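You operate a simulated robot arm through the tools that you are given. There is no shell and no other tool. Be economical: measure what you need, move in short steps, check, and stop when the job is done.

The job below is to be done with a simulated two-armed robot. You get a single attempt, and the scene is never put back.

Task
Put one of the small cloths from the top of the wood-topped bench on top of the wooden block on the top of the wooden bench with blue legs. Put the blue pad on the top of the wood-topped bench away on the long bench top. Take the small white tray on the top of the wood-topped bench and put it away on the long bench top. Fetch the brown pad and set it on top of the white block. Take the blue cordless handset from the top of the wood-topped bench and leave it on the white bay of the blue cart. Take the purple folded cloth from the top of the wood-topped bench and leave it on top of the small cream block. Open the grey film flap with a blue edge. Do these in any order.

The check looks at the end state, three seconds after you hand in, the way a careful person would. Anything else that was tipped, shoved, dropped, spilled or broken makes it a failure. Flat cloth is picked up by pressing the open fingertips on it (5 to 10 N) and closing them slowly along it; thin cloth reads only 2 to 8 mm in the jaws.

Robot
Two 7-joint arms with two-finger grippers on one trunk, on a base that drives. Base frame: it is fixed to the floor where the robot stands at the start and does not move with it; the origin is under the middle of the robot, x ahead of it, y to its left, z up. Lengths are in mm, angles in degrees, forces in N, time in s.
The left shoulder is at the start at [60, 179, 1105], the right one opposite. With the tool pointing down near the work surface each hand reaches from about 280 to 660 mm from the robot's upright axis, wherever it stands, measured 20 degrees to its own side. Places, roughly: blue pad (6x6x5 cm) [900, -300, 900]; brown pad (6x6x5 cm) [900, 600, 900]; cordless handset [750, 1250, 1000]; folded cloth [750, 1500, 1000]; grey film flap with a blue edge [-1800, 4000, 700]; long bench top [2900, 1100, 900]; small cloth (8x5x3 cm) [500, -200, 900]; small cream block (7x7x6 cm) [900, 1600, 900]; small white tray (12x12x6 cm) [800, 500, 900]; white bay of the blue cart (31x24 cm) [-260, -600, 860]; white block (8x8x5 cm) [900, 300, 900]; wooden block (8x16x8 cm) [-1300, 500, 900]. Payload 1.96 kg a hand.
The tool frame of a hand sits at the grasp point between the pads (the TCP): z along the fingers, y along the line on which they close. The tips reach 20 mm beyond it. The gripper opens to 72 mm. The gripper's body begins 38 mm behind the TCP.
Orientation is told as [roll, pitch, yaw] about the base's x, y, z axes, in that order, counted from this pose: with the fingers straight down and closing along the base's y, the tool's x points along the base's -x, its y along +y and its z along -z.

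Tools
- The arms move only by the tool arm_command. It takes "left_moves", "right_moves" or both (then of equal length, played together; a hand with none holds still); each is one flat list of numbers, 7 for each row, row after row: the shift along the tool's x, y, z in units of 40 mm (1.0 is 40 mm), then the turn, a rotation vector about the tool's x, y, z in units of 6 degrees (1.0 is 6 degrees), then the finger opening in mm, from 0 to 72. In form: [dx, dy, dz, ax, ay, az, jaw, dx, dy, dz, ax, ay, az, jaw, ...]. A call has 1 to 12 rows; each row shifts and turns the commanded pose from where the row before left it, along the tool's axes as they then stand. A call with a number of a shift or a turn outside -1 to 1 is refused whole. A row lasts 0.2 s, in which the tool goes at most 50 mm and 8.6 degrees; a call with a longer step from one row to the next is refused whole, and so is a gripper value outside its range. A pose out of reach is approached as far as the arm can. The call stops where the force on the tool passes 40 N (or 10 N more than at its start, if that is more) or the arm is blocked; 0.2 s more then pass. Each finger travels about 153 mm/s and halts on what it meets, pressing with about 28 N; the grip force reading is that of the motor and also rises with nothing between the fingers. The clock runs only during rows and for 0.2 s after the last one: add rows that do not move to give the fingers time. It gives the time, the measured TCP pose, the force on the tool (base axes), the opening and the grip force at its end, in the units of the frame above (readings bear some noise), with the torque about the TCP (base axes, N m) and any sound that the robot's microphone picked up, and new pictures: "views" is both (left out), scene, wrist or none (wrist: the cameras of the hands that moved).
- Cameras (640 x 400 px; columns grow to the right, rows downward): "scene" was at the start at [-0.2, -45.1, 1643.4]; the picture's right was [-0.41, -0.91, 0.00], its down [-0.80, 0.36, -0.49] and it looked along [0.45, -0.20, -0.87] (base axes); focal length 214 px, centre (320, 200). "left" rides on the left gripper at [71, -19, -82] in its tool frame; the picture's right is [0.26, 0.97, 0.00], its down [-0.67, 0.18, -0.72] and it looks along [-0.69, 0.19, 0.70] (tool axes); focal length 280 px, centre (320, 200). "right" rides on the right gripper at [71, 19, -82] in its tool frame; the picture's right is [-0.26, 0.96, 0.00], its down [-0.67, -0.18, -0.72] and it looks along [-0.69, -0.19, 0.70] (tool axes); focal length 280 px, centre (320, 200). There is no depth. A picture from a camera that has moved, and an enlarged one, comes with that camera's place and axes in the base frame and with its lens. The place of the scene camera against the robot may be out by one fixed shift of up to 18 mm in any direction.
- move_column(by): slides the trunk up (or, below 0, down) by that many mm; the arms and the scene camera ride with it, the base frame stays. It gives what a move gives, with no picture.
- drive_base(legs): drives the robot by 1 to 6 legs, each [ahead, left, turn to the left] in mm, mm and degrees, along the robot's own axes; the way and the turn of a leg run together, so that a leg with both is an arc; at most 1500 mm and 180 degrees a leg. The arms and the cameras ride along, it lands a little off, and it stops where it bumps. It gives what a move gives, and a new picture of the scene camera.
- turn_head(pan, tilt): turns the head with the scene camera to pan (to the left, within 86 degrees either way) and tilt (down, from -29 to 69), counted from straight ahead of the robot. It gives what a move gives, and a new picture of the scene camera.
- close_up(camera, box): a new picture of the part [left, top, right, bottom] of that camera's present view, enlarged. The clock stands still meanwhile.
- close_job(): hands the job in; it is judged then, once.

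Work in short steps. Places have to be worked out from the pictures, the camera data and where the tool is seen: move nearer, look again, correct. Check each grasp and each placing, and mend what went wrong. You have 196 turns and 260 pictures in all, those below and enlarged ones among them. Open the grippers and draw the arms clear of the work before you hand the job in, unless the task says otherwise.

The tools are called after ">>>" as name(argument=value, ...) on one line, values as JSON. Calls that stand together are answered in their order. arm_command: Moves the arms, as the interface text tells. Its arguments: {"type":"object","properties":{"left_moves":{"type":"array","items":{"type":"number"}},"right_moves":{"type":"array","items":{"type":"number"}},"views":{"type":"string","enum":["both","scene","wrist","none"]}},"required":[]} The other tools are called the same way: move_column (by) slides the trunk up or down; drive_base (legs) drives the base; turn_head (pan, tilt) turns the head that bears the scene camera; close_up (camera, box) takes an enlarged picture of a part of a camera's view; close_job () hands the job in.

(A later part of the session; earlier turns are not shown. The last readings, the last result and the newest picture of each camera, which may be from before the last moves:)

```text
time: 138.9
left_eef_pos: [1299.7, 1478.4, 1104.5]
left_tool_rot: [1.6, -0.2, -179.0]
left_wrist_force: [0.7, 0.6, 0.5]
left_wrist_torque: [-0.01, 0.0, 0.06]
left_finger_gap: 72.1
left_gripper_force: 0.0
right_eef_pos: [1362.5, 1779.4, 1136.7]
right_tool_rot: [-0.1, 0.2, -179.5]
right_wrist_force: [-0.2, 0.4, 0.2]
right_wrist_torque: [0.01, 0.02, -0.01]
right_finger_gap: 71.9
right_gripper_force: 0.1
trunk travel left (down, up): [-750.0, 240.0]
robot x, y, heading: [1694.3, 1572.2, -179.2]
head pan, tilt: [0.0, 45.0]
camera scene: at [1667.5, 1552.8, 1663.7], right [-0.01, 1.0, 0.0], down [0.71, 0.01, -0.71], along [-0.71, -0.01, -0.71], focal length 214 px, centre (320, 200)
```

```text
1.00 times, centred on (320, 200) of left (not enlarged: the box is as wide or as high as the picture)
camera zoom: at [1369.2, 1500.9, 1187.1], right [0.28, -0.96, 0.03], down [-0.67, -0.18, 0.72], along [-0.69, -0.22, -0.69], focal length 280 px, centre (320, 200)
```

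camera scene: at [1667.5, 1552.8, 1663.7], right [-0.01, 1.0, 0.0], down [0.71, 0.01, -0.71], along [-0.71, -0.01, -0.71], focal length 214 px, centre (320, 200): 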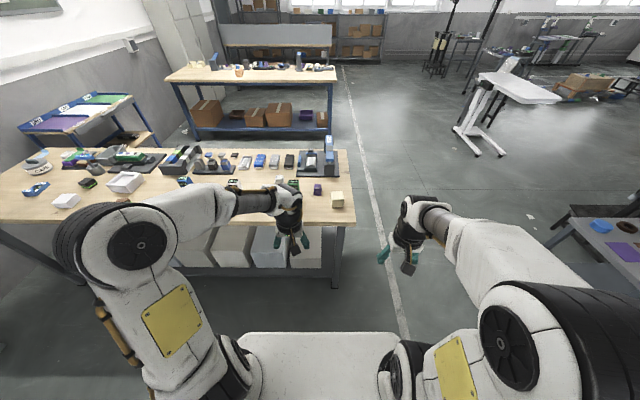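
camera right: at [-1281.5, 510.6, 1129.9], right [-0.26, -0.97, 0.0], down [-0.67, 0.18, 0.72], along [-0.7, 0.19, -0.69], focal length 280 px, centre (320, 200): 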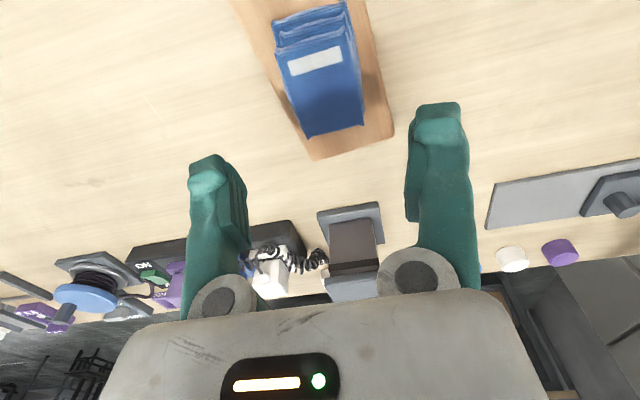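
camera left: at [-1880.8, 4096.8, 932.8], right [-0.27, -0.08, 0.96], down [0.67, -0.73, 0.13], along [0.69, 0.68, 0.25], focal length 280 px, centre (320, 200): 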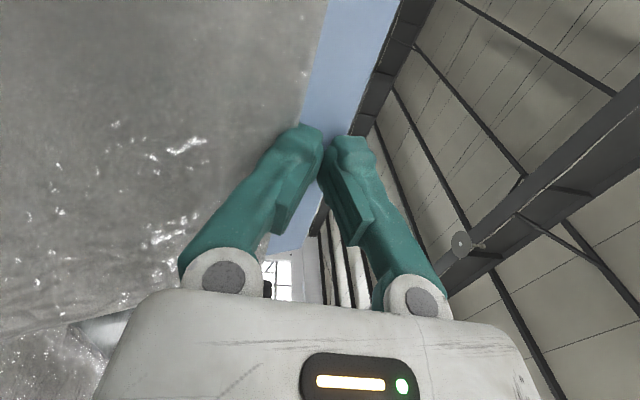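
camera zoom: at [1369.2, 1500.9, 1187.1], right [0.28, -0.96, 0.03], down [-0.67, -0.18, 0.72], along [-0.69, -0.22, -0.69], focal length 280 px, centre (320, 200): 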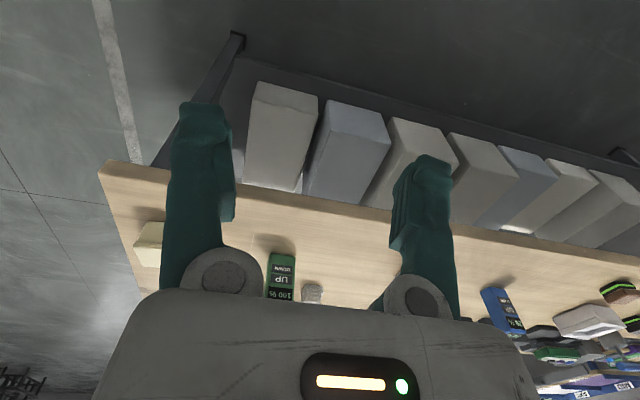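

The standing items have UP/DOWN buttons and charge displays – those are the cordless handsets; the blue one is at ≈[830,850]. First the purple cloth: I drive up to the bench near y≈1390.

>>> drive_base(legs=[[0, 190, -0.8], [310, 0, 0]])

>>> turn_head(pan=-15, tilt=55)

>>> close_up(camera="right", box=[0, 0, 640, 400])

```text
time: 142.1
left_eef_pos: [985.4, 1297.1, 1104.3]
left_tool_rot: [1.6, -0.2, -179.6]
left_wrist_force: [-0.6, -0.4, -0.3]
left_wrist_torque: [0.03, 0.03, 0.02]
left_finger_gap: 71.9
left_gripper_force: 0.0
right_eef_pos: [1053.7, 1594.8, 1136.9]
right_tool_rot: [-0.1, 0.1, 179.8]
right_wrist_force: [0.3, -0.1, 0.3]
right_wrist_torque: [-0.01, -0.01, 0.01]
right_finger_gap: 72.2
right_gripper_force: 0.0
trunk travel left (down, up): [-750.0, 240.0]
robot x, y, heading: [1378.5, 1383.8, 180.0]
head pan, tilt: [0.0, 45.0]
camera scene: at [1356.8, 1364.3, 1663.7], right [0.0, 1.0, 0.0], down [0.71, 0.0, -0.71], along [-0.71, 0.0, -0.71], focal length 214 px, centre (320, 200)
```

scene: 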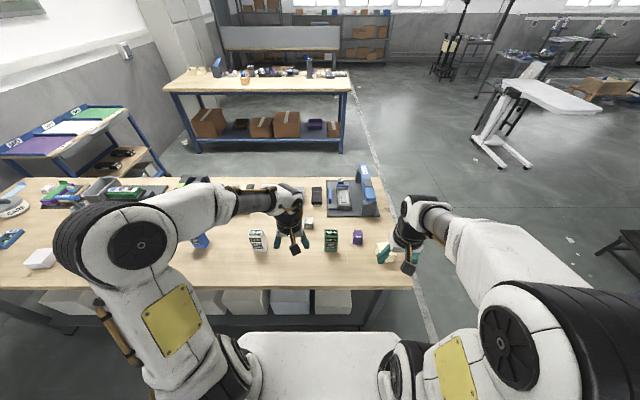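

```text
time: 142.9
left_eef_pos: [985.8, 1295.7, 1104.8]
left_tool_rot: [1.5, -0.1, -179.7]
left_wrist_force: [0.4, 0.6, -0.1]
left_wrist_torque: [-0.04, 0.01, -0.01]
left_finger_gap: 72.0
left_gripper_force: 0.0
right_eef_pos: [1053.1, 1593.9, 1135.8]
right_tool_rot: [-0.1, 0.3, 179.8]
right_wrist_force: [0.6, -0.3, 0.5]
right_wrist_torque: [-0.02, 0.02, 0.0]
right_finger_gap: 72.3
right_gripper_force: 0.1
trunk travel left (down, up): [-750.0, 240.0]
robot x, y, heading: [1378.1, 1381.8, 180.1]
head pan, tilt: [-15.0, 55.0]
camera scene: at [1367.9, 1382.9, 1650.3], right [0.26, 0.97, 0.0], down [0.79, -0.21, -0.57], along [-0.55, 0.15, -0.82], focal length 214 px, centre (320, 200)
```

scene: 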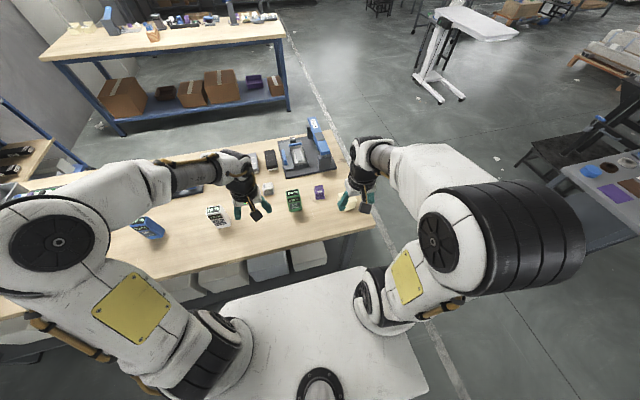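

```text
1.00 times, centred on (320, 200) of right (not enlarged: the box is as wide or as high as the picture)
camera zoom: at [1125.3, 1575.2, 1218.9], right [-0.27, -0.96, 0.0], down [-0.68, 0.18, 0.71], along [-0.69, 0.19, -0.7], focal length 280 px, centre (320, 200)
```

zoom: 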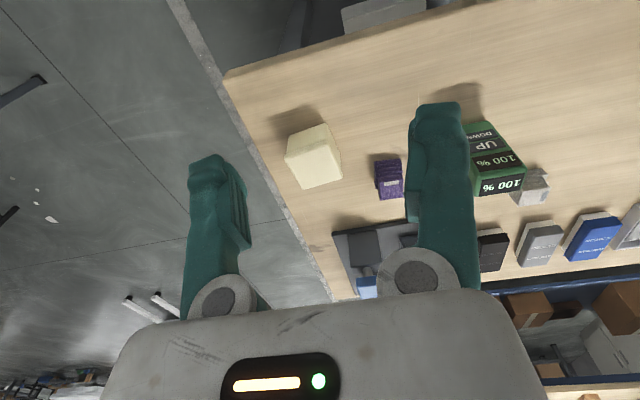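

Purple cloth ≈[819,1547,890], cream block ≈[905,1643]. I move the right hand above the purple cloth.

>>> arm_command(right_moves=[-0.6, 0.168, 0.8, 0, 0, 0, 72, -0.6, 0.168, 0.8, 0, 0, 0, 72, -0.836, 0.168, 0.5, 0, 0, 0, 72, -0.836, 0.168, 0.4, 0, 0, 0, 72, -0.9, 0.168, 0.3, 0, 0, 0, 72, -0.9, 0.168, 0.3, 0, 0, 0, 72, -0.9, 0.168, 0.3, 0, 0, 0, 72], views="wrist")

```text
time: 144.5
left_eef_pos: [984.9, 1297.0, 1105.0]
left_tool_rot: [1.5, -0.1, -179.7]
left_wrist_force: [-0.6, -0.4, 0.2]
left_wrist_torque: [0.02, -0.05, 0.0]
left_finger_gap: 72.1
left_gripper_force: 0.1
right_eef_pos: [831.8, 1549.2, 999.0]
right_tool_rot: [-0.1, 0.4, 179.7]
right_wrist_force: [-0.8, 0.0, 0.1]
right_wrist_torque: [-0.03, 0.01, 0.03]
right_finger_gap: 72.1
right_gripper_force: 0.0
trunk travel left (down, up): [-750.0, 240.0]
robot x, y, heading: [1380.5, 1384.5, 180.1]
head pan, tilt: [-15.0, 55.0]
camera right: at [901.4, 1529.4, 1081.5], right [-0.27, -0.96, 0.0], down [-0.68, 0.19, 0.71], along [-0.69, 0.19, -0.7], focal length 280 px, centre (320, 200)
```

right: 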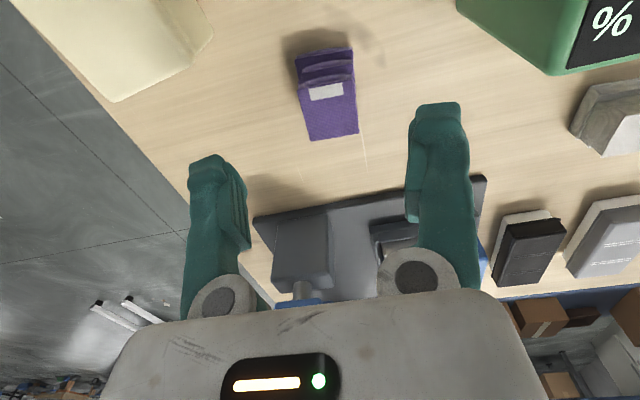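

The folded purple cloth is centred near [808,1548], long side along x. I descend around it and close.

>>> arm_command(right_moves=[-0.3, 0, 0.8, 0, 0, 0, 66, -0.3, 0, 0.8, 0, 0, 0, 66, 0, 0, 0.6, 0, 0, 0, 66, 0, 0, 0.4, 0, 0, 0, 66, 0, 0, 0, 0, 0, 0, 40, 0, 0, 0, 0, 0, 0, 20, 0, 0, 0, 0, 0, 0, 0, 0, 0, 0, 0, 0, 0, 0], views="wrist")

```text
time: 146.3
left_eef_pos: [985.6, 1296.4, 1104.6]
left_tool_rot: [1.6, -0.1, -179.8]
left_wrist_force: [0.7, 0.3, -0.5]
left_wrist_torque: [-0.02, -0.03, 0.0]
left_finger_gap: 71.9
left_gripper_force: 0.0
right_eef_pos: [808.2, 1549.5, 896.1]
right_tool_rot: [-0.1, 0.2, 179.8]
right_wrist_force: [-0.7, 0.0, 0.0]
right_wrist_torque: [0.01, 0.0, -0.02]
right_finger_gap: 41.1
right_gripper_force: 28.2
trunk travel left (down, up): [-750.0, 240.0]
robot x, y, heading: [1377.8, 1384.0, 180.0]
head pan, tilt: [-15.0, 55.0]
camera right: at [879.6, 1529.5, 978.8], right [-0.27, -0.96, 0.0], down [-0.68, 0.19, 0.71], along [-0.69, 0.19, -0.7], focal length 280 px, centre (320, 200)
```

right: 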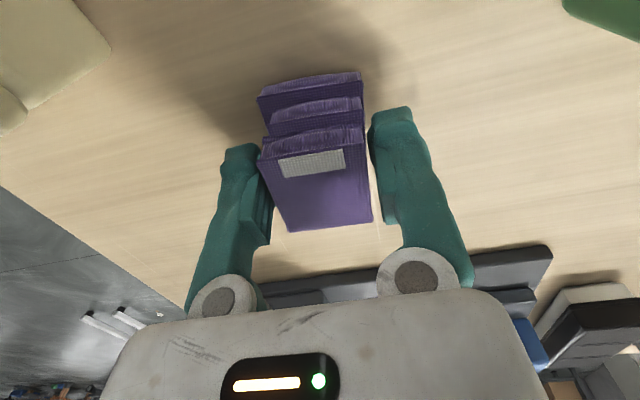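

Gripped (41 mm). I lift and look at the cream block from here.

>>> arm_command(right_moves=[0, 0, -0.6, 0, 0, 0, 0, 0, 0, -1, 0, 0, 0, 0, 0, 0, -1, 0, 0, 0, 0, 0.5, 0, -0.6, 0, 0, 0, 0, 1, 0, 0, 0, 0, 0, 0], views="wrist")

```text
time: 147.5
left_eef_pos: [987.9, 1295.1, 1105.9]
left_tool_rot: [1.5, -0.2, -179.7]
left_wrist_force: [0.4, 0.3, 0.3]
left_wrist_torque: [-0.01, 0.0, -0.01]
left_finger_gap: 72.1
left_gripper_force: 0.1
right_eef_pos: [869.0, 1549.0, 1023.5]
right_tool_rot: [-0.1, 0.1, 179.8]
right_wrist_force: [0.7, -0.8, -0.7]
right_wrist_torque: [0.0, 0.04, 0.01]
right_finger_gap: 41.1
right_gripper_force: 28.6
trunk travel left (down, up): [-750.0, 240.0]
robot x, y, heading: [1376.2, 1383.9, 179.6]
head pan, tilt: [-15.0, 55.0]
camera right: at [940.8, 1528.7, 1105.9], right [-0.27, -0.96, 0.0], down [-0.68, 0.19, 0.71], along [-0.69, 0.19, -0.7], focal length 280 px, centre (320, 200)
```

right: 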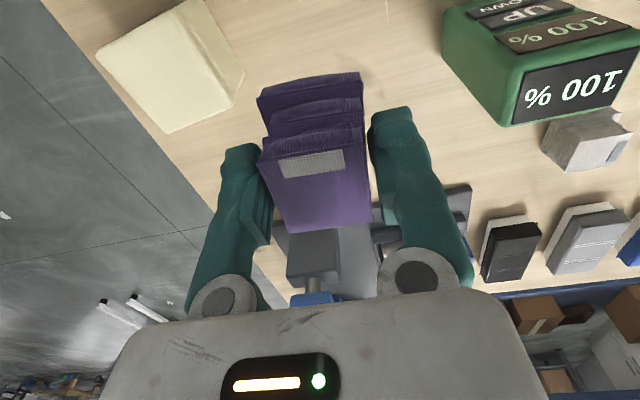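

Cream block top centre ≈[901,1640,~928]. I move the cloth over it.

>>> arm_command(right_moves=[0.27, -0.77, 0, 0, 0, 0, 0, 0.27, -0.77, 0, 0, 0, 0, 0, 0.27, -0.77, 0.3, 0, 0, 0, 0, 0, 0, 0.6, 0, 0, 0, 0], views="both")

>>> close_up(camera="scene", box=[250, 120, 400, 220])

```text
time: 148.5
left_eef_pos: [985.0, 1296.2, 1105.9]
left_tool_rot: [1.5, -0.1, -179.6]
left_wrist_force: [0.4, 0.3, -0.8]
left_wrist_torque: [-0.04, -0.02, -0.01]
left_finger_gap: 71.9
left_gripper_force: 0.0
right_eef_pos: [902.2, 1641.4, 988.0]
right_tool_rot: [0.0, 0.3, 179.8]
right_wrist_force: [0.5, -0.5, -1.0]
right_wrist_torque: [0.0, -0.01, 0.02]
right_finger_gap: 40.8
right_gripper_force: 28.2
trunk travel left (down, up): [-750.0, 240.0]
robot x, y, heading: [1377.5, 1381.9, 179.9]
head pan, tilt: [-15.0, 55.0]
camera scene: at [1367.3, 1382.9, 1650.3], right [0.26, 0.97, 0.0], down [0.79, -0.21, -0.57], along [-0.55, 0.15, -0.82], focal length 214 px, centre (320, 200)
camera right: at [971.9, 1621.4, 1070.1], right [-0.27, -0.96, 0.0], down [-0.68, 0.18, 0.71], along [-0.69, 0.19, -0.7], focal length 280 px, centre (320, 200)
```

scene: 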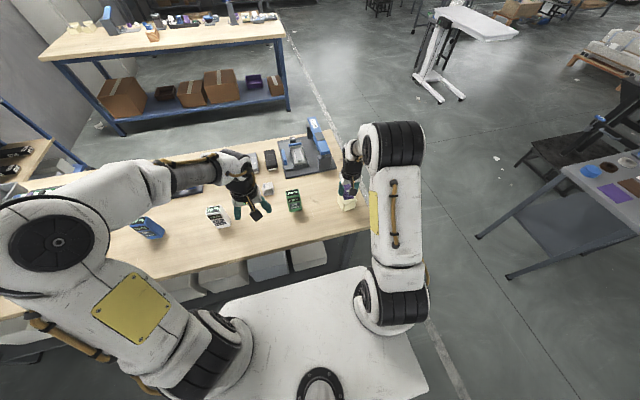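
right: 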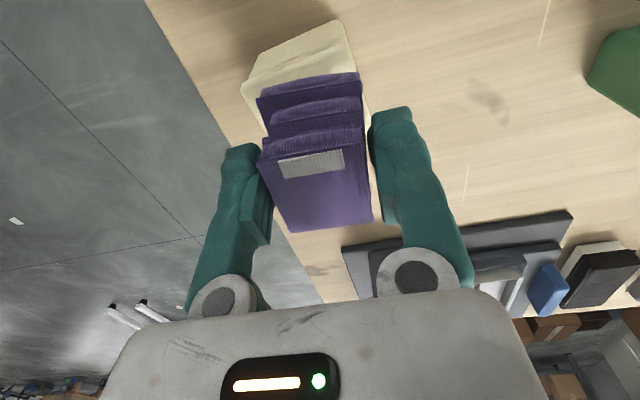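

```text
4.00 times, centred on (325, 170) of scene
camera zoom: at [1367.3, 1382.9, 1650.3], right [0.26, 0.97, 0.0], down [0.79, -0.21, -0.57], along [-0.55, 0.15, -0.82], focal length 858 px, centre (300, 320)
```

zoom: 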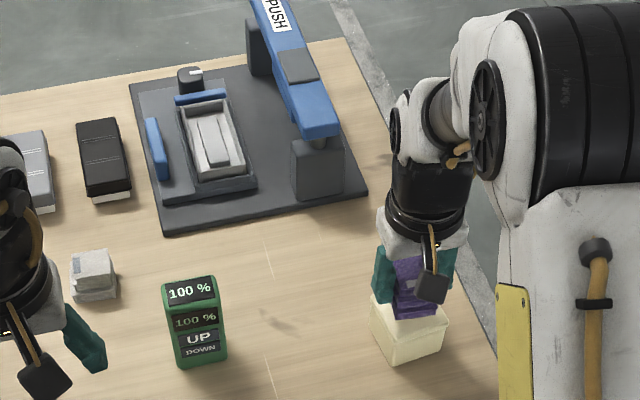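

The cloth is aligned over the cream block. I lower to contact.

>>> arm_command(right_moves=[0, 0, 0.4, 0, 0, 0, 0, 0, 0, 0.2, 0, 0, 0, 0, 0, 0, 0.15, 0, 0, 0, 0, 0, 0, 0.15, 0, 0, 0, 0], views="wrist")

```text
time: 149.5
left_eef_pos: [987.8, 1295.2, 1106.7]
left_tool_rot: [1.5, -0.3, -179.7]
left_wrist_force: [0.2, -0.3, 0.8]
left_wrist_torque: [-0.02, -0.01, 0.05]
left_finger_gap: 72.1
left_gripper_force: 0.1
right_eef_pos: [900.7, 1642.2, 955.2]
right_tool_rot: [-0.2, -0.2, 179.7]
right_wrist_force: [0.3, 2.3, 22.8]
right_wrist_torque: [-0.27, -0.16, -0.12]
right_finger_gap: 40.9
right_gripper_force: 27.9
trunk travel left (down, up): [-750.0, 240.0]
robot x, y, heading: [1378.0, 1384.0, 180.1]
head pan, tilt: [-15.0, 55.0]
camera right: at [972.7, 1621.0, 1036.9], right [-0.27, -0.96, 0.0], down [-0.67, 0.18, 0.72], along [-0.69, 0.19, -0.7], focal length 280 px, centre (320, 200)
```

right: 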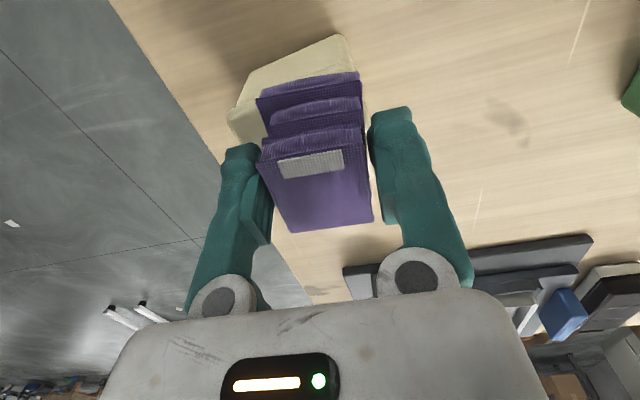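

Contact at z≈955. I ease up, open and rise.

>>> arm_command(right_moves=[0, 0, -0.05, 0, 0, 0, 0, 0, 0, 0, 0, 0, 0, 55, 0, 0, 0, 0, 0, 0, 64, 0, 0, -0.6, 0, 0, 0, 64, 0, 0, -1, 0, 0, 0, 64, 0, 0, -1, 0, 0, 0, 72, 0.5, 0, -0.6, 0, 0, 0, 72], views="both")

>>> close_up(camera="scene", box=[250, 120, 400, 220])

```text
time: 151.1
left_eef_pos: [986.0, 1296.6, 1105.4]
left_tool_rot: [1.4, -0.2, -179.7]
left_wrist_force: [0.3, 0.5, 0.0]
left_wrist_torque: [-0.01, -0.01, 0.0]
left_finger_gap: 72.2
left_gripper_force: 0.0
right_eef_pos: [921.7, 1641.0, 1082.9]
right_tool_rot: [-0.1, 0.1, 179.8]
right_wrist_force: [-1.0, 0.5, 0.6]
right_wrist_torque: [0.03, -0.01, -0.01]
right_finger_gap: 71.9
right_gripper_force: 0.0
trunk travel left (down, up): [-750.0, 240.0]
robot x, y, heading: [1378.2, 1382.0, 179.9]
head pan, tilt: [-15.0, 55.0]
camera scene: at [1370.1, 1382.7, 1650.2], right [0.26, 0.97, 0.0], down [0.79, -0.21, -0.57], along [-0.55, 0.15, -0.82], focal length 214 px, centre (320, 200)
camera right: at [992.9, 1620.5, 1165.0], right [-0.27, -0.96, 0.0], down [-0.68, 0.18, 0.71], along [-0.69, 0.19, -0.7], focal length 280 px, centre (320, 200)
```

scene: 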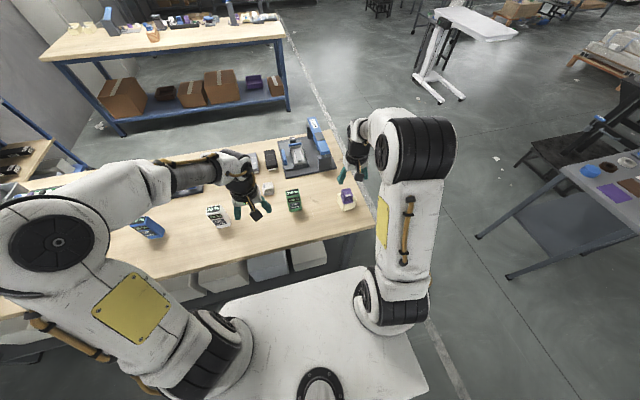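
right: 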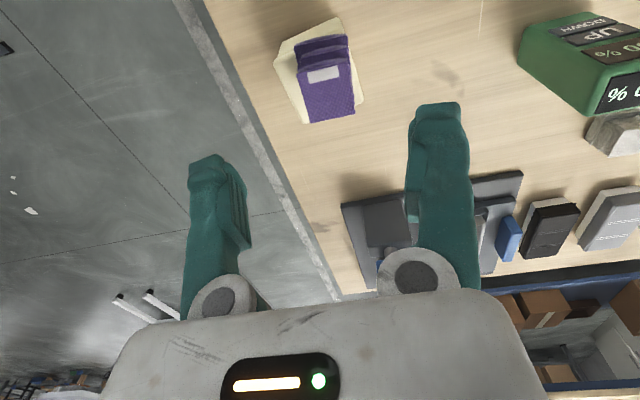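

```text
4.00 times, centred on (325, 170) of scene
camera zoom: at [1370.1, 1382.7, 1650.2], right [0.26, 0.97, 0.0], down [0.79, -0.21, -0.57], along [-0.55, 0.15, -0.82], focal length 858 px, centre (300, 320)
```

zoom: 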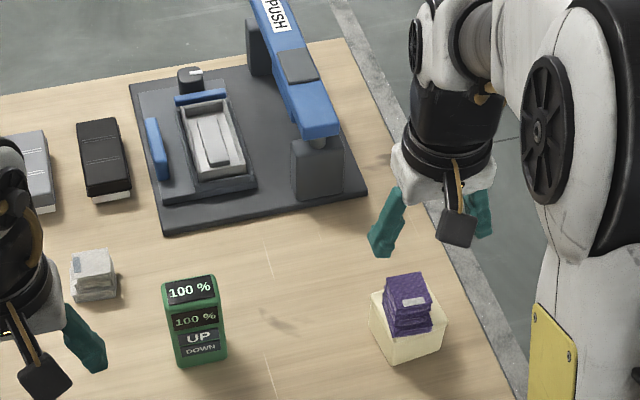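

Purple cloth is on the cream block. Now I retract the right hand and drive along the bench toward the brown pad, white block and tray.

>>> arm_command(right_moves=[1, 0.2, -0.3, 0, 0, 0, 72, 1, 0.2, -0.3, 0, 0, 0, 72, 0.9, 0, -0.3, 0, 0, 0, 72], views="none")

>>> drive_base(legs=[[0, 780, 0]])

>>> turn_head(pan=15, tilt=55)

>>> close_up(camera="left", box=[0, 0, 640, 400])

```text
time: 151.9
left_eef_pos: [986.2, 1297.7, 1105.6]
left_tool_rot: [1.4, -0.2, -179.7]
left_wrist_force: [-0.6, 0.2, -0.8]
left_wrist_torque: [0.0, -0.01, -0.01]
left_finger_gap: 72.2
left_gripper_force: 0.1
right_eef_pos: [1038.2, 1623.8, 1119.6]
right_tool_rot: [-0.1, 0.2, 179.6]
right_wrist_force: [0.2, -0.2, 0.4]
right_wrist_torque: [0.0, 0.02, -0.01]
right_finger_gap: 72.1
right_gripper_force: 0.0
trunk travel left (down, up): [-750.0, 240.0]
robot x, y, heading: [1374.0, 1381.3, 179.8]
head pan, tilt: [-15.0, 55.0]
```

```text
time: 156.1
left_eef_pos: [980.0, 521.1, 1104.3]
left_tool_rot: [1.4, -0.1, 179.9]
left_wrist_force: [0.6, 0.8, -0.7]
left_wrist_torque: [0.0, 0.02, -0.01]
left_finger_gap: 71.7
left_gripper_force: 0.0
right_eef_pos: [1033.6, 847.4, 1119.4]
right_tool_rot: [-0.1, 0.2, 179.4]
right_wrist_force: [-0.2, -0.5, -0.3]
right_wrist_torque: [-0.01, 0.01, -0.02]
right_finger_gap: 72.3
right_gripper_force: 0.1
trunk travel left (down, up): [-750.0, 240.0]
robot x, y, heading: [1375.1, 606.0, 179.6]
head pan, tilt: [-15.0, 55.0]
camera scene: at [1364.1, 603.9, 1650.2], right [0.27, 0.96, 0.0], down [0.79, -0.22, -0.57], along [-0.55, 0.15, -0.82], focal length 214 px, centre (320, 200)
```

scene: 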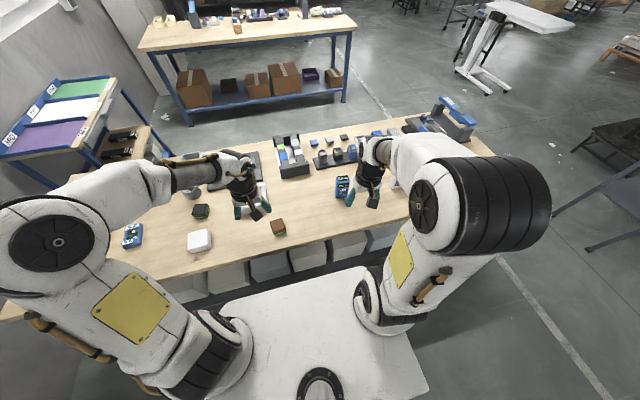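

```text
time: 157.1
left_eef_pos: [980.7, 520.6, 1105.1]
left_tool_rot: [1.4, -0.1, 179.9]
left_wrist_force: [0.1, 0.3, 0.6]
left_wrist_torque: [0.05, 0.01, -0.01]
left_finger_gap: 72.3
left_gripper_force: 0.1
right_eef_pos: [1034.7, 849.0, 1118.1]
right_tool_rot: [-0.1, 0.2, 179.4]
right_wrist_force: [-0.2, 1.0, 0.1]
right_wrist_torque: [0.01, 0.02, 0.02]
right_finger_gap: 72.0
right_gripper_force: 0.1
trunk travel left (down, up): [-750.0, 240.0]
robot x, y, heading: [1373.9, 602.3, 179.6]
head pan, tilt: [15.0, 55.0]
camera scene: at [1363.7, 566.8, 1650.2], right [-0.25, 0.97, 0.0], down [0.79, 0.2, -0.57], along [-0.56, -0.14, -0.82], focal length 214 px, centre (320, 200)
```

scene: 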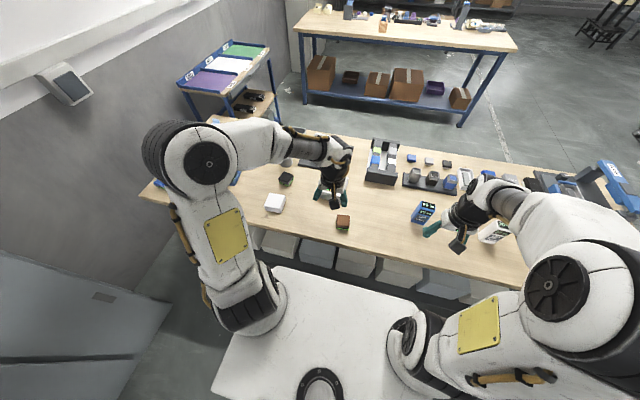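

```text
1.00 times, centred on (320, 200) of left (not enlarged: the box is as wide or as high as the picture)
camera zoom: at [1052.6, 539.5, 1187.1], right [0.26, -0.97, 0.03], down [-0.67, -0.16, 0.72], along [-0.69, -0.2, -0.69], focal length 280 px, centre (320, 200)
```

zoom: 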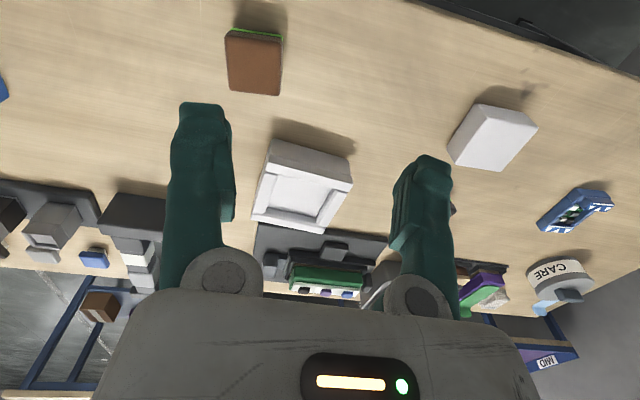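

Clear view: brown pad ≈[942,567], white block ≈[931,292], tray ≈[813,490]. I bring the left hand above the brown pad.

>>> arm_command(left_moves=[-0.33, -0.38, 0.8, -0.23, 0, 0, 72, -0.33, -0.39, 0.8, 0, 0, 0, 72, -0.33, -0.39, 0.8, 0, 0, 0, 72], views="wrist")

```text
time: 157.8
left_eef_pos: [940.8, 561.9, 1007.0]
left_tool_rot: [2.8, -0.1, 179.8]
left_wrist_force: [0.3, 0.7, 0.6]
left_wrist_torque: [0.02, -0.01, -0.01]
left_finger_gap: 72.0
left_gripper_force: 0.0
right_eef_pos: [1032.9, 849.2, 1118.3]
right_tool_rot: [0.0, 0.4, 179.4]
right_wrist_force: [-0.6, -1.1, -0.7]
right_wrist_torque: [-0.02, -0.02, -0.01]
right_finger_gap: 72.1
right_gripper_force: 0.0
trunk travel left (down, up): [-750.0, 240.0]
robot x, y, heading: [1374.0, 599.3, 179.5]
head pan, tilt: [15.0, 55.0]
camera left: at [1012.6, 584.3, 1088.3], right [0.26, -0.96, 0.05], down [-0.67, -0.15, 0.73], along [-0.69, -0.22, -0.69], focal length 280 px, centre (320, 200)
```

left: 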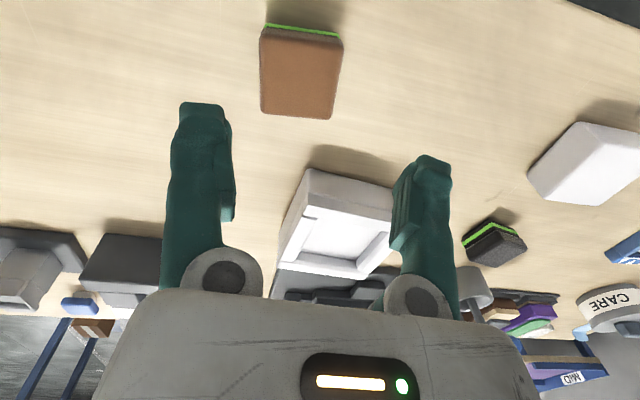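

I correct the small roll and a ~10° yaw to match the pad, and lower partway.

>>> arm_command(left_moves=[-0.07, -0.15, 0.6, 0.47, 0, 0, 72, 0, 0, 0.6, 0, 0, -0.8, 72, 0, 0, 0.5, 0, 0, -0.8, 72], views="wrist")

```text
time: 158.7
left_eef_pos: [937.6, 567.4, 939.9]
left_tool_rot: [-0.1, -0.2, -170.5]
left_wrist_force: [0.5, 0.0, -0.2]
left_wrist_torque: [0.01, 0.01, -0.01]
left_finger_gap: 72.1
left_gripper_force: 0.1
right_eef_pos: [1033.5, 848.5, 1118.7]
right_tool_rot: [-0.1, 0.2, 179.4]
right_wrist_force: [0.5, 0.3, 0.2]
right_wrist_torque: [0.03, -0.01, 0.01]
right_finger_gap: 71.7
right_gripper_force: 0.1
trunk travel left (down, up): [-750.0, 240.0]
robot x, y, heading: [1373.0, 605.5, 179.7]
head pan, tilt: [15.0, 55.0]
camera left: at [1005.3, 596.7, 1021.9], right [0.42, -0.91, 0.0], down [-0.63, -0.29, 0.72], along [-0.65, -0.3, -0.7], focal length 280 px, centre (320, 200)
```

left: 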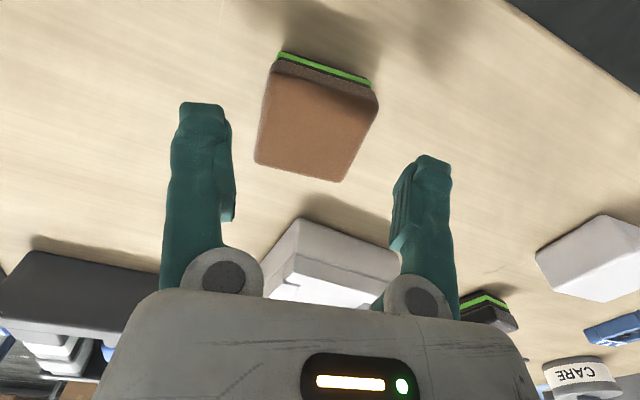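

The pad is ~25 mm thick, centre ≈[931,566], yaw ≈−175.5°. I correct yaw and lower to grasp.

>>> arm_command(left_moves=[-0.165, 0, 0.4, 0, 0, 0.8, 72, 0, 0.03, 0.4, 0, 0, 0, 72, 0, 0, 0.37, 0, 0, 0, 72, 0, 0, 0, 0, 0, 0, 50, 0, 0, 0, 0, 0, 0, 30, 0, 0, 0, 0, 0, 0, 20, 0, 0, 0, 0, 0, 0, 20], views="wrist")

```text
time: 160.2
left_eef_pos: [931.2, 565.5, 892.0]
left_tool_rot: [0.1, -0.2, -175.3]
left_wrist_force: [0.4, 1.0, 8.4]
left_wrist_torque: [0.05, -0.02, 0.09]
left_finger_gap: 54.8
left_gripper_force: 27.9
right_eef_pos: [1033.9, 848.9, 1119.3]
right_tool_rot: [0.0, 0.2, 179.3]
right_wrist_force: [-0.3, 0.0, -0.8]
right_wrist_torque: [-0.03, -0.01, 0.03]
right_finger_gap: 72.0
right_gripper_force: 0.1
trunk travel left (down, up): [-750.0, 240.0]
robot x, y, heading: [1372.0, 603.7, 179.4]
head pan, tilt: [15.0, 55.0]
camera left: at [1001.9, 588.3, 975.6], right [0.34, -0.94, 0.0], down [-0.65, -0.24, 0.72], along [-0.68, -0.24, -0.7], focal length 280 px, centre (320, 200)
```

left: 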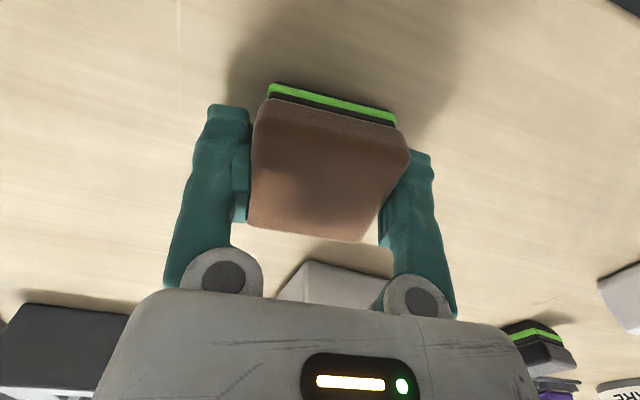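

Gripped at 55 mm. I lift it and drive left ~230 mm to come near the white block.

>>> arm_command(left_moves=[0, 0, -0.6, 0, 0, 0, 20, 0, 0, -1, 0, 0, 0, 20, 0, 0, -1, 0, 0, 0, 20, 0, 0, -0.5, 0, 0, 0, 20], views="none")

>>> drive_base(legs=[[0, 230, 0.4]])

>>> close_up(camera="left", box=[0, 0, 640, 400])

```text
time: 161.2
left_eef_pos: [932.8, 564.1, 1016.3]
left_tool_rot: [0.1, -0.2, -175.3]
left_wrist_force: [0.3, 0.2, -0.9]
left_wrist_torque: [0.01, -0.03, 0.0]
left_finger_gap: 54.5
left_gripper_force: 27.6
right_eef_pos: [1034.4, 847.6, 1119.0]
right_tool_rot: [-0.1, 0.3, 179.3]
right_wrist_force: [0.1, 0.3, -0.1]
right_wrist_torque: [0.0, 0.01, -0.02]
right_finger_gap: 71.8
right_gripper_force: 0.1
trunk travel left (down, up): [-750.0, 240.0]
robot x, y, heading: [1371.7, 604.2, 179.7]
head pan, tilt: [15.0, 55.0]
```

```text
time: 163.0
left_eef_pos: [932.2, 330.0, 1016.1]
left_tool_rot: [0.2, -0.2, -174.9]
left_wrist_force: [0.2, -0.2, -0.8]
left_wrist_torque: [0.0, 0.02, -0.01]
left_finger_gap: 54.7
left_gripper_force: 27.4
right_eef_pos: [1031.3, 614.0, 1118.6]
right_tool_rot: [-0.1, 0.2, 179.7]
right_wrist_force: [0.2, -0.6, -1.1]
right_wrist_torque: [-0.02, -0.01, -0.02]
right_finger_gap: 72.0
right_gripper_force: 0.2
trunk travel left (down, up): [-750.0, 240.0]
robot x, y, heading: [1374.5, 370.0, 179.9]
head pan, tilt: [15.0, 55.0]
camera scene: at [1362.6, 335.1, 1650.2], right [-0.26, 0.97, 0.0], down [0.79, 0.21, -0.57], along [-0.55, -0.15, -0.82], focal length 214 px, centre (320, 200)
```

scene: 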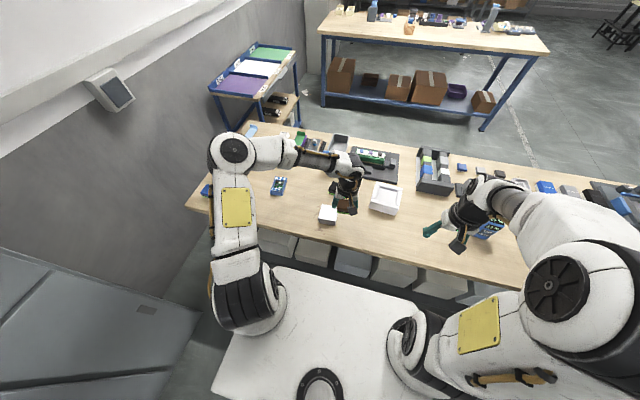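

```text
1.00 times, centred on (320, 200) of left (not enlarged: the box is as wide or as high as the picture)
camera zoom: at [1001.7, 354.1, 1098.7], right [0.35, -0.94, 0.0], down [-0.65, -0.24, 0.72], along [-0.67, -0.25, -0.7], focal length 280 px, centre (320, 200)
```

zoom: 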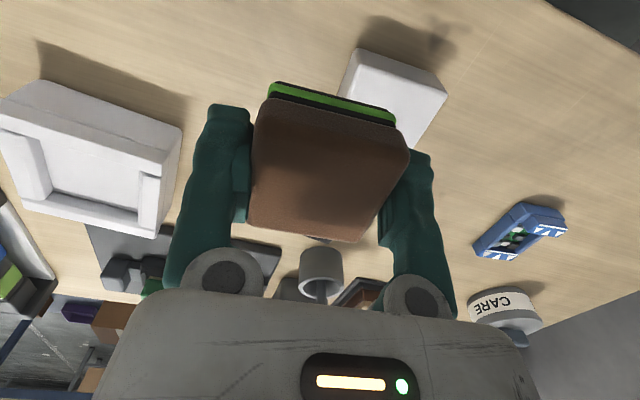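

I zoom on the white block from both cameras for its exact centre.

>>> close_up(camera="left", box=[330, 30, 470, 160])

>>> close_up(camera="scene", box=[290, 170, 410, 245])

```text
3.08 times, centred on (400, 95) of left
camera zoom: at [1001.7, 354.1, 1098.7], right [0.35, -0.94, 0.0], down [-0.65, -0.24, 0.72], along [-0.67, -0.25, -0.7], focal length 863 px, centre (74, 523)
```

zoom: 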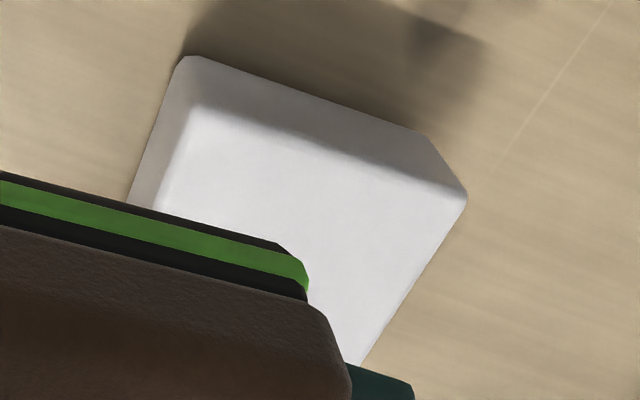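

```text
5.33 times, centred on (350, 208) of scene
camera zoom: at [1362.6, 335.1, 1650.2], right [-0.26, 0.97, 0.0], down [0.79, 0.21, -0.57], along [-0.55, -0.15, -0.82], focal length 1144 px, centre (160, 160)
```

zoom: 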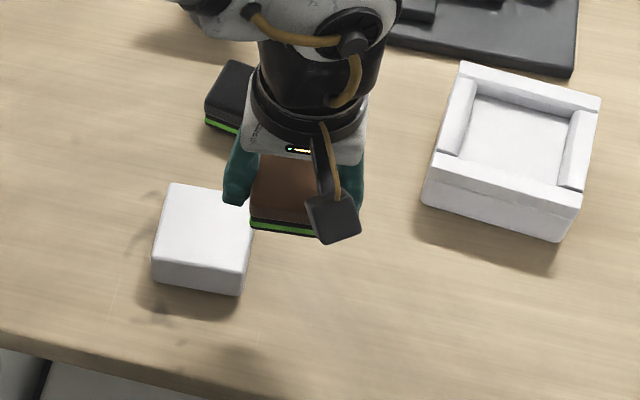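

White block: centre ≈[912,268], top z≈905, yaw matches the hand. I move the pad over it.

>>> arm_command(left_moves=[-0.21, 0.5, 0.4, 0, 0, 0, 20, -0.21, 0.5, 0.4, 0, 0, 0, 20, -0.21, 0.5, 0.4, 0, 0, 0, 20, 0, 0, 0.5, 0, 0, 0, 20], views="both")

>>> close_up(camera="scene", box=[270, 170, 390, 245])

```text
time: 164.0
left_eef_pos: [912.1, 268.9, 948.3]
left_tool_rot: [0.2, -0.2, -175.0]
left_wrist_force: [0.1, -0.2, -1.0]
left_wrist_torque: [0.07, -0.02, -0.01]
left_finger_gap: 54.5
left_gripper_force: 28.0
right_eef_pos: [1030.4, 614.8, 1118.7]
right_tool_rot: [0.0, 0.4, 179.8]
right_wrist_force: [0.1, -0.2, 0.5]
right_wrist_torque: [0.0, 0.0, 0.02]
right_finger_gap: 71.9
right_gripper_force: 0.1
trunk travel left (down, up): [-750.0, 240.0]
robot x, y, heading: [1371.2, 376.3, 179.7]
head pan, tilt: [15.0, 55.0]
camera scene: at [1362.0, 335.4, 1650.3], right [-0.26, 0.97, 0.0], down [0.79, 0.21, -0.57], along [-0.55, -0.15, -0.82], focal length 214 px, centre (320, 200)
camera left: at [981.2, 291.8, 1030.5], right [0.35, -0.94, 0.0], down [-0.65, -0.24, 0.72], along [-0.67, -0.25, -0.7], focal length 280 px, centre (320, 200)
```

scene: 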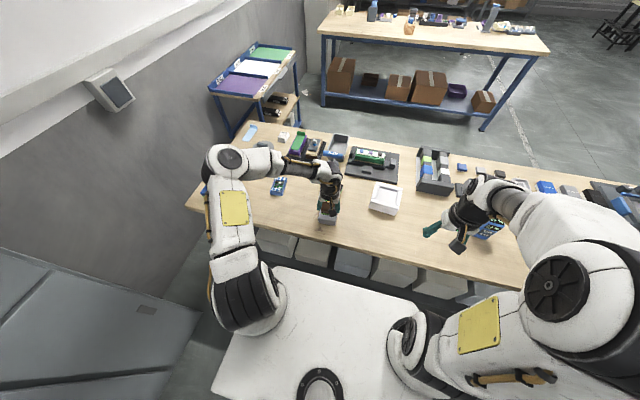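
left: 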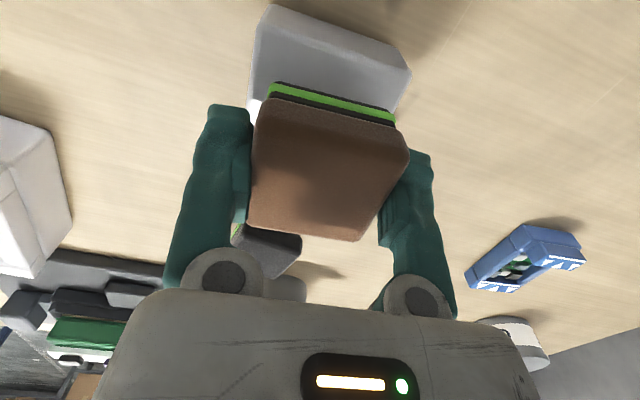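

```text
5.33 times, centred on (330, 208) of scene
camera zoom: at [1362.0, 335.4, 1650.3], right [-0.26, 0.97, 0.0], down [0.79, 0.21, -0.57], along [-0.55, -0.15, -0.82], focal length 1144 px, centre (267, 160)
```

zoom: 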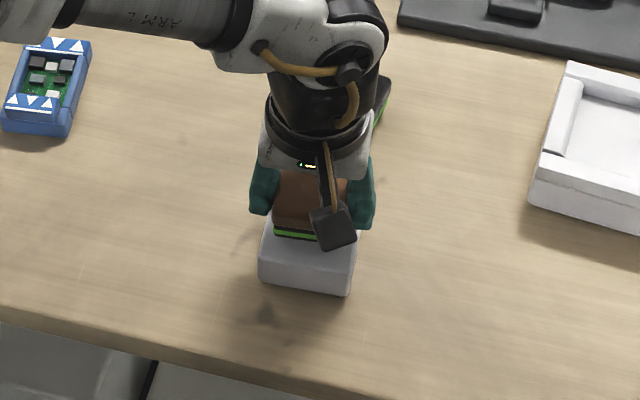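

Aligned. I lower to contact.

>>> arm_command(left_moves=[0, 0, 0.3, 0, 0, 0, 20, 0, 0, 0.15, 0, 0, 0, 20, 0, 0, 0.1, 0, 0, 0, 20, 0, 0, 0.1, 0, 0, 0, 20], views="wrist")

```text
time: 164.7
left_eef_pos: [911.3, 267.8, 934.6]
left_tool_rot: [0.0, -0.7, -174.9]
left_wrist_force: [9.8, -1.8, 32.7]
left_wrist_torque: [-0.09, -0.79, -0.01]
left_finger_gap: 54.6
left_gripper_force: 28.0
right_eef_pos: [1035.1, 614.9, 1120.9]
right_tool_rot: [-0.1, 0.1, 179.8]
right_wrist_force: [-0.3, -0.1, 0.4]
right_wrist_torque: [-0.05, 0.01, 0.01]
right_finger_gap: 71.9
right_gripper_force: 0.2
trunk travel left (down, up): [-750.0, 240.0]
robot x, y, heading: [1375.0, 372.0, 179.9]
head pan, tilt: [15.0, 55.0]
stopped in row 3 (left hand): the force on the tool passed its limit at 50 N (the readings are from after the stop); the commanded pose is now the measured one
camera left: at [982.8, 292.2, 1016.9], right [0.35, -0.94, 0.0], down [-0.64, -0.24, 0.73], along [-0.68, -0.25, -0.69], focal length 280 px, centre (320, 200)
```

left: 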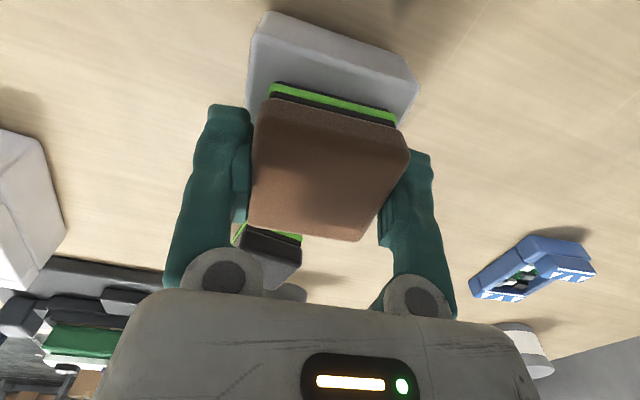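

Contact, but torque suggests the contact is off toward +x. I zoom to check alignment.

>>> close_up(camera="left", box=[230, 0, 430, 130])

>>> close_up(camera="scene", box=[280, 180, 370, 240])

```text
3.08 times, centred on (330, 65) of left
camera zoom: at [982.8, 292.2, 1016.9], right [0.35, -0.94, 0.0], down [-0.64, -0.24, 0.73], along [-0.68, -0.25, -0.69], focal length 863 px, centre (289, 615)
```

zoom: 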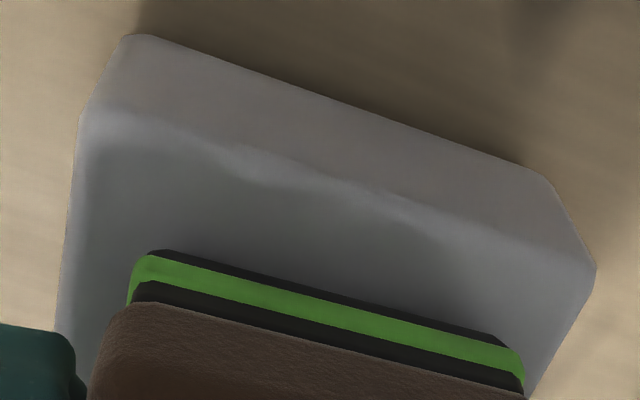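

```text
6.67 times, centred on (325, 210) of scene
camera zoom: at [1368.3, 334.8, 1650.7], right [-0.26, 0.97, 0.0], down [0.79, 0.21, -0.58], along [-0.56, -0.15, -0.82], focal length 1430 px, centre (287, 133)
```

zoom: 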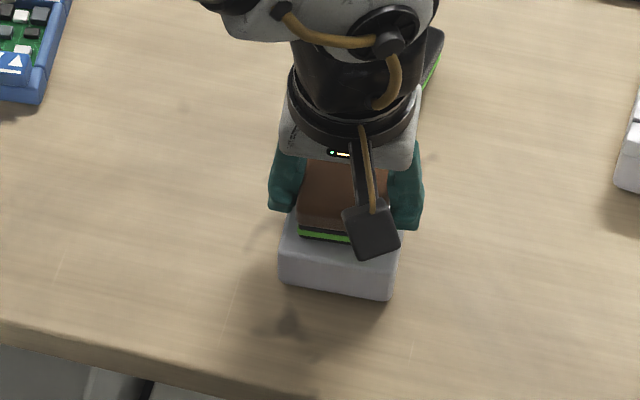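

Pad is ~7 mm short of centred in x. I lift slightly, shift +8 mm x, set down, open and rise.

>>> arm_command(left_moves=[0, 0, -0.2, 0, 0, 0, 20, 0.2, -0.08, 0, 0, 0.1, 0, 20, 0, 0, 0.1, 0, 0, 0, 20, 0, 0, 0.07, 0, 0, 0, 20], views="none")

>>> arm_command(left_moves=[0, 0, 0, 0, 0, 0, 62, 0, 0, 0, 0, 0, 0, 68, 0, 0, -0.5, 0, 0, 0, 68, 0, 0, -1, 0, 0, 0, 70, 0, 0, -1, 0, 0, 0, 72, 0, 0, -0.7, 0, 0, 0, 72], views="both")

>>> close_up(camera="scene", box=[280, 180, 370, 240])

```text
time: 165.7
left_eef_pos: [916.9, 271.9, 935.6]
left_tool_rot: [0.1, -0.3, -174.9]
left_wrist_force: [0.7, -1.9, 25.7]
left_wrist_torque: [-0.11, 0.04, 0.02]
left_finger_gap: 54.3
left_gripper_force: 28.6
right_eef_pos: [1032.7, 614.5, 1119.9]
right_tool_rot: [0.0, 0.1, 179.8]
right_wrist_force: [-0.3, -0.9, 0.6]
right_wrist_torque: [-0.01, -0.02, 0.01]
right_finger_gap: 72.1
right_gripper_force: 0.0
trunk travel left (down, up): [-750.0, 240.0]
robot x, y, heading: [1372.1, 369.3, 179.8]
head pan, tilt: [15.0, 55.0]
```

```text
time: 167.1
left_eef_pos: [916.7, 271.1, 1062.2]
left_tool_rot: [0.1, 0.1, -174.8]
left_wrist_force: [-0.4, -0.1, 0.0]
left_wrist_torque: [0.0, 0.0, 0.01]
left_finger_gap: 72.2
left_gripper_force: 0.1
right_eef_pos: [1030.2, 613.1, 1119.1]
right_tool_rot: [-0.1, 0.3, 179.9]
right_wrist_force: [-0.3, 0.5, -0.5]
right_wrist_torque: [-0.04, 0.04, -0.01]
right_finger_gap: 72.1
right_gripper_force: 0.1
trunk travel left (down, up): [-750.0, 240.0]
robot x, y, heading: [1375.5, 368.6, 179.8]
head pan, tilt: [15.0, 55.0]
camera scene: at [1363.0, 334.8, 1650.2], right [-0.26, 0.97, 0.0], down [0.79, 0.21, -0.57], along [-0.55, -0.15, -0.82], focal length 214 px, centre (320, 200)
camera left: at [986.6, 295.1, 1144.6], right [0.35, -0.94, 0.0], down [-0.66, -0.24, 0.72], along [-0.67, -0.25, -0.7], focal length 280 px, centre (320, 200)
```

scene: 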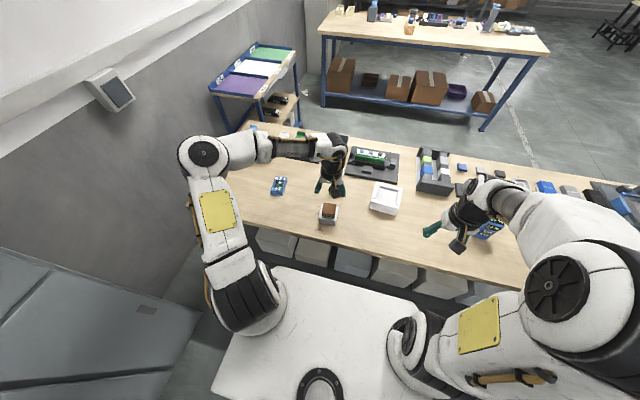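
left: 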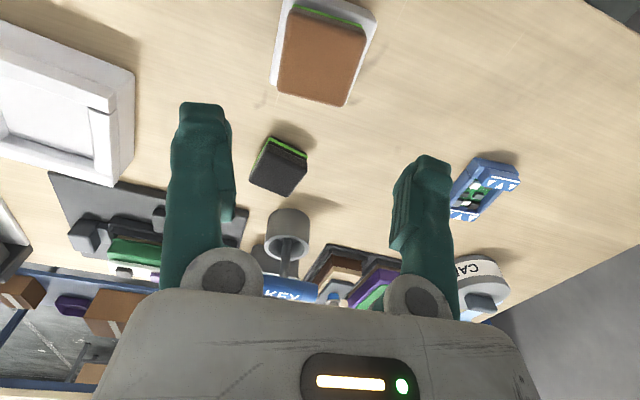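

```text
6.67 times, centred on (325, 210) of scene
camera zoom: at [1363.0, 334.8, 1650.2], right [-0.26, 0.97, 0.0], down [0.79, 0.21, -0.57], along [-0.55, -0.15, -0.82], focal length 1430 px, centre (287, 133)
```

zoom: 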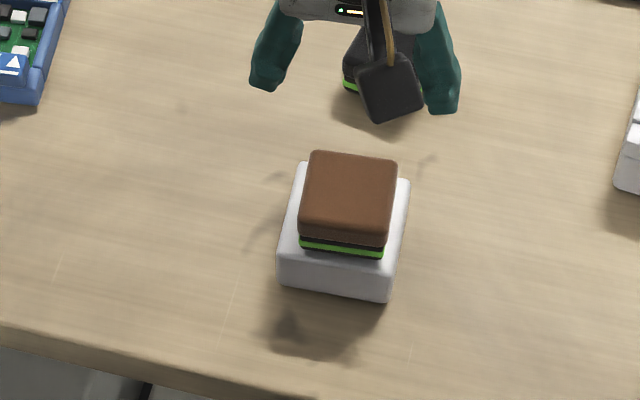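

Brown pad is neatly on the white block. Next, the right hand goes above the tray for a look.

>>> arm_command(right_moves=[-0.8, 0.366, 0.54, 0, 0, 0, 72, -0.8, 0.366, 0.54, 0, 0, 0, 72, -0.8, 0.366, 0.54, 0, 0, 0, 72, -0.8, 0.366, 0.54, 0, 0, 0, 72, -0.8, 0.366, 0.54, 0, 0, 0, 72], views="wrist")

```text
time: 168.3
left_eef_pos: [915.3, 271.2, 1060.4]
left_tool_rot: [0.0, 0.0, -175.0]
left_wrist_force: [0.3, 0.3, 0.5]
left_wrist_torque: [0.02, -0.02, -0.02]
left_finger_gap: 72.3
left_gripper_force: 0.0
right_eef_pos: [869.6, 540.5, 1008.1]
right_tool_rot: [-0.2, 0.3, 179.7]
right_wrist_force: [-0.1, 0.1, -0.5]
right_wrist_torque: [-0.01, -0.01, 0.0]
right_finger_gap: 72.2
right_gripper_force: 0.0
trunk travel left (down, up): [-750.0, 240.0]
robot x, y, heading: [1376.6, 371.9, 179.6]
head pan, tilt: [15.0, 55.0]
camera right: at [940.5, 520.8, 1091.9], right [-0.27, -0.96, 0.0], down [-0.68, 0.19, 0.71], along [-0.69, 0.19, -0.7], focal length 280 px, centre (320, 200)
```

right: 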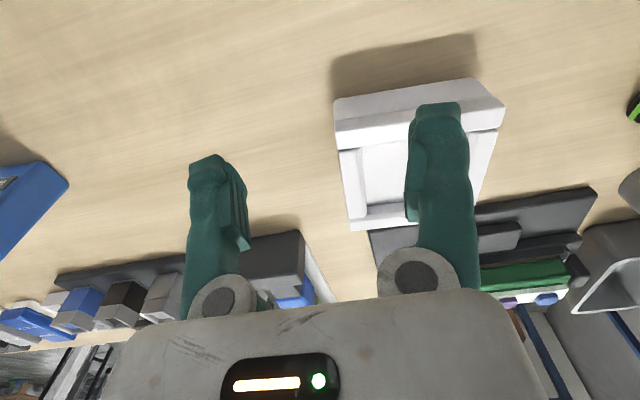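

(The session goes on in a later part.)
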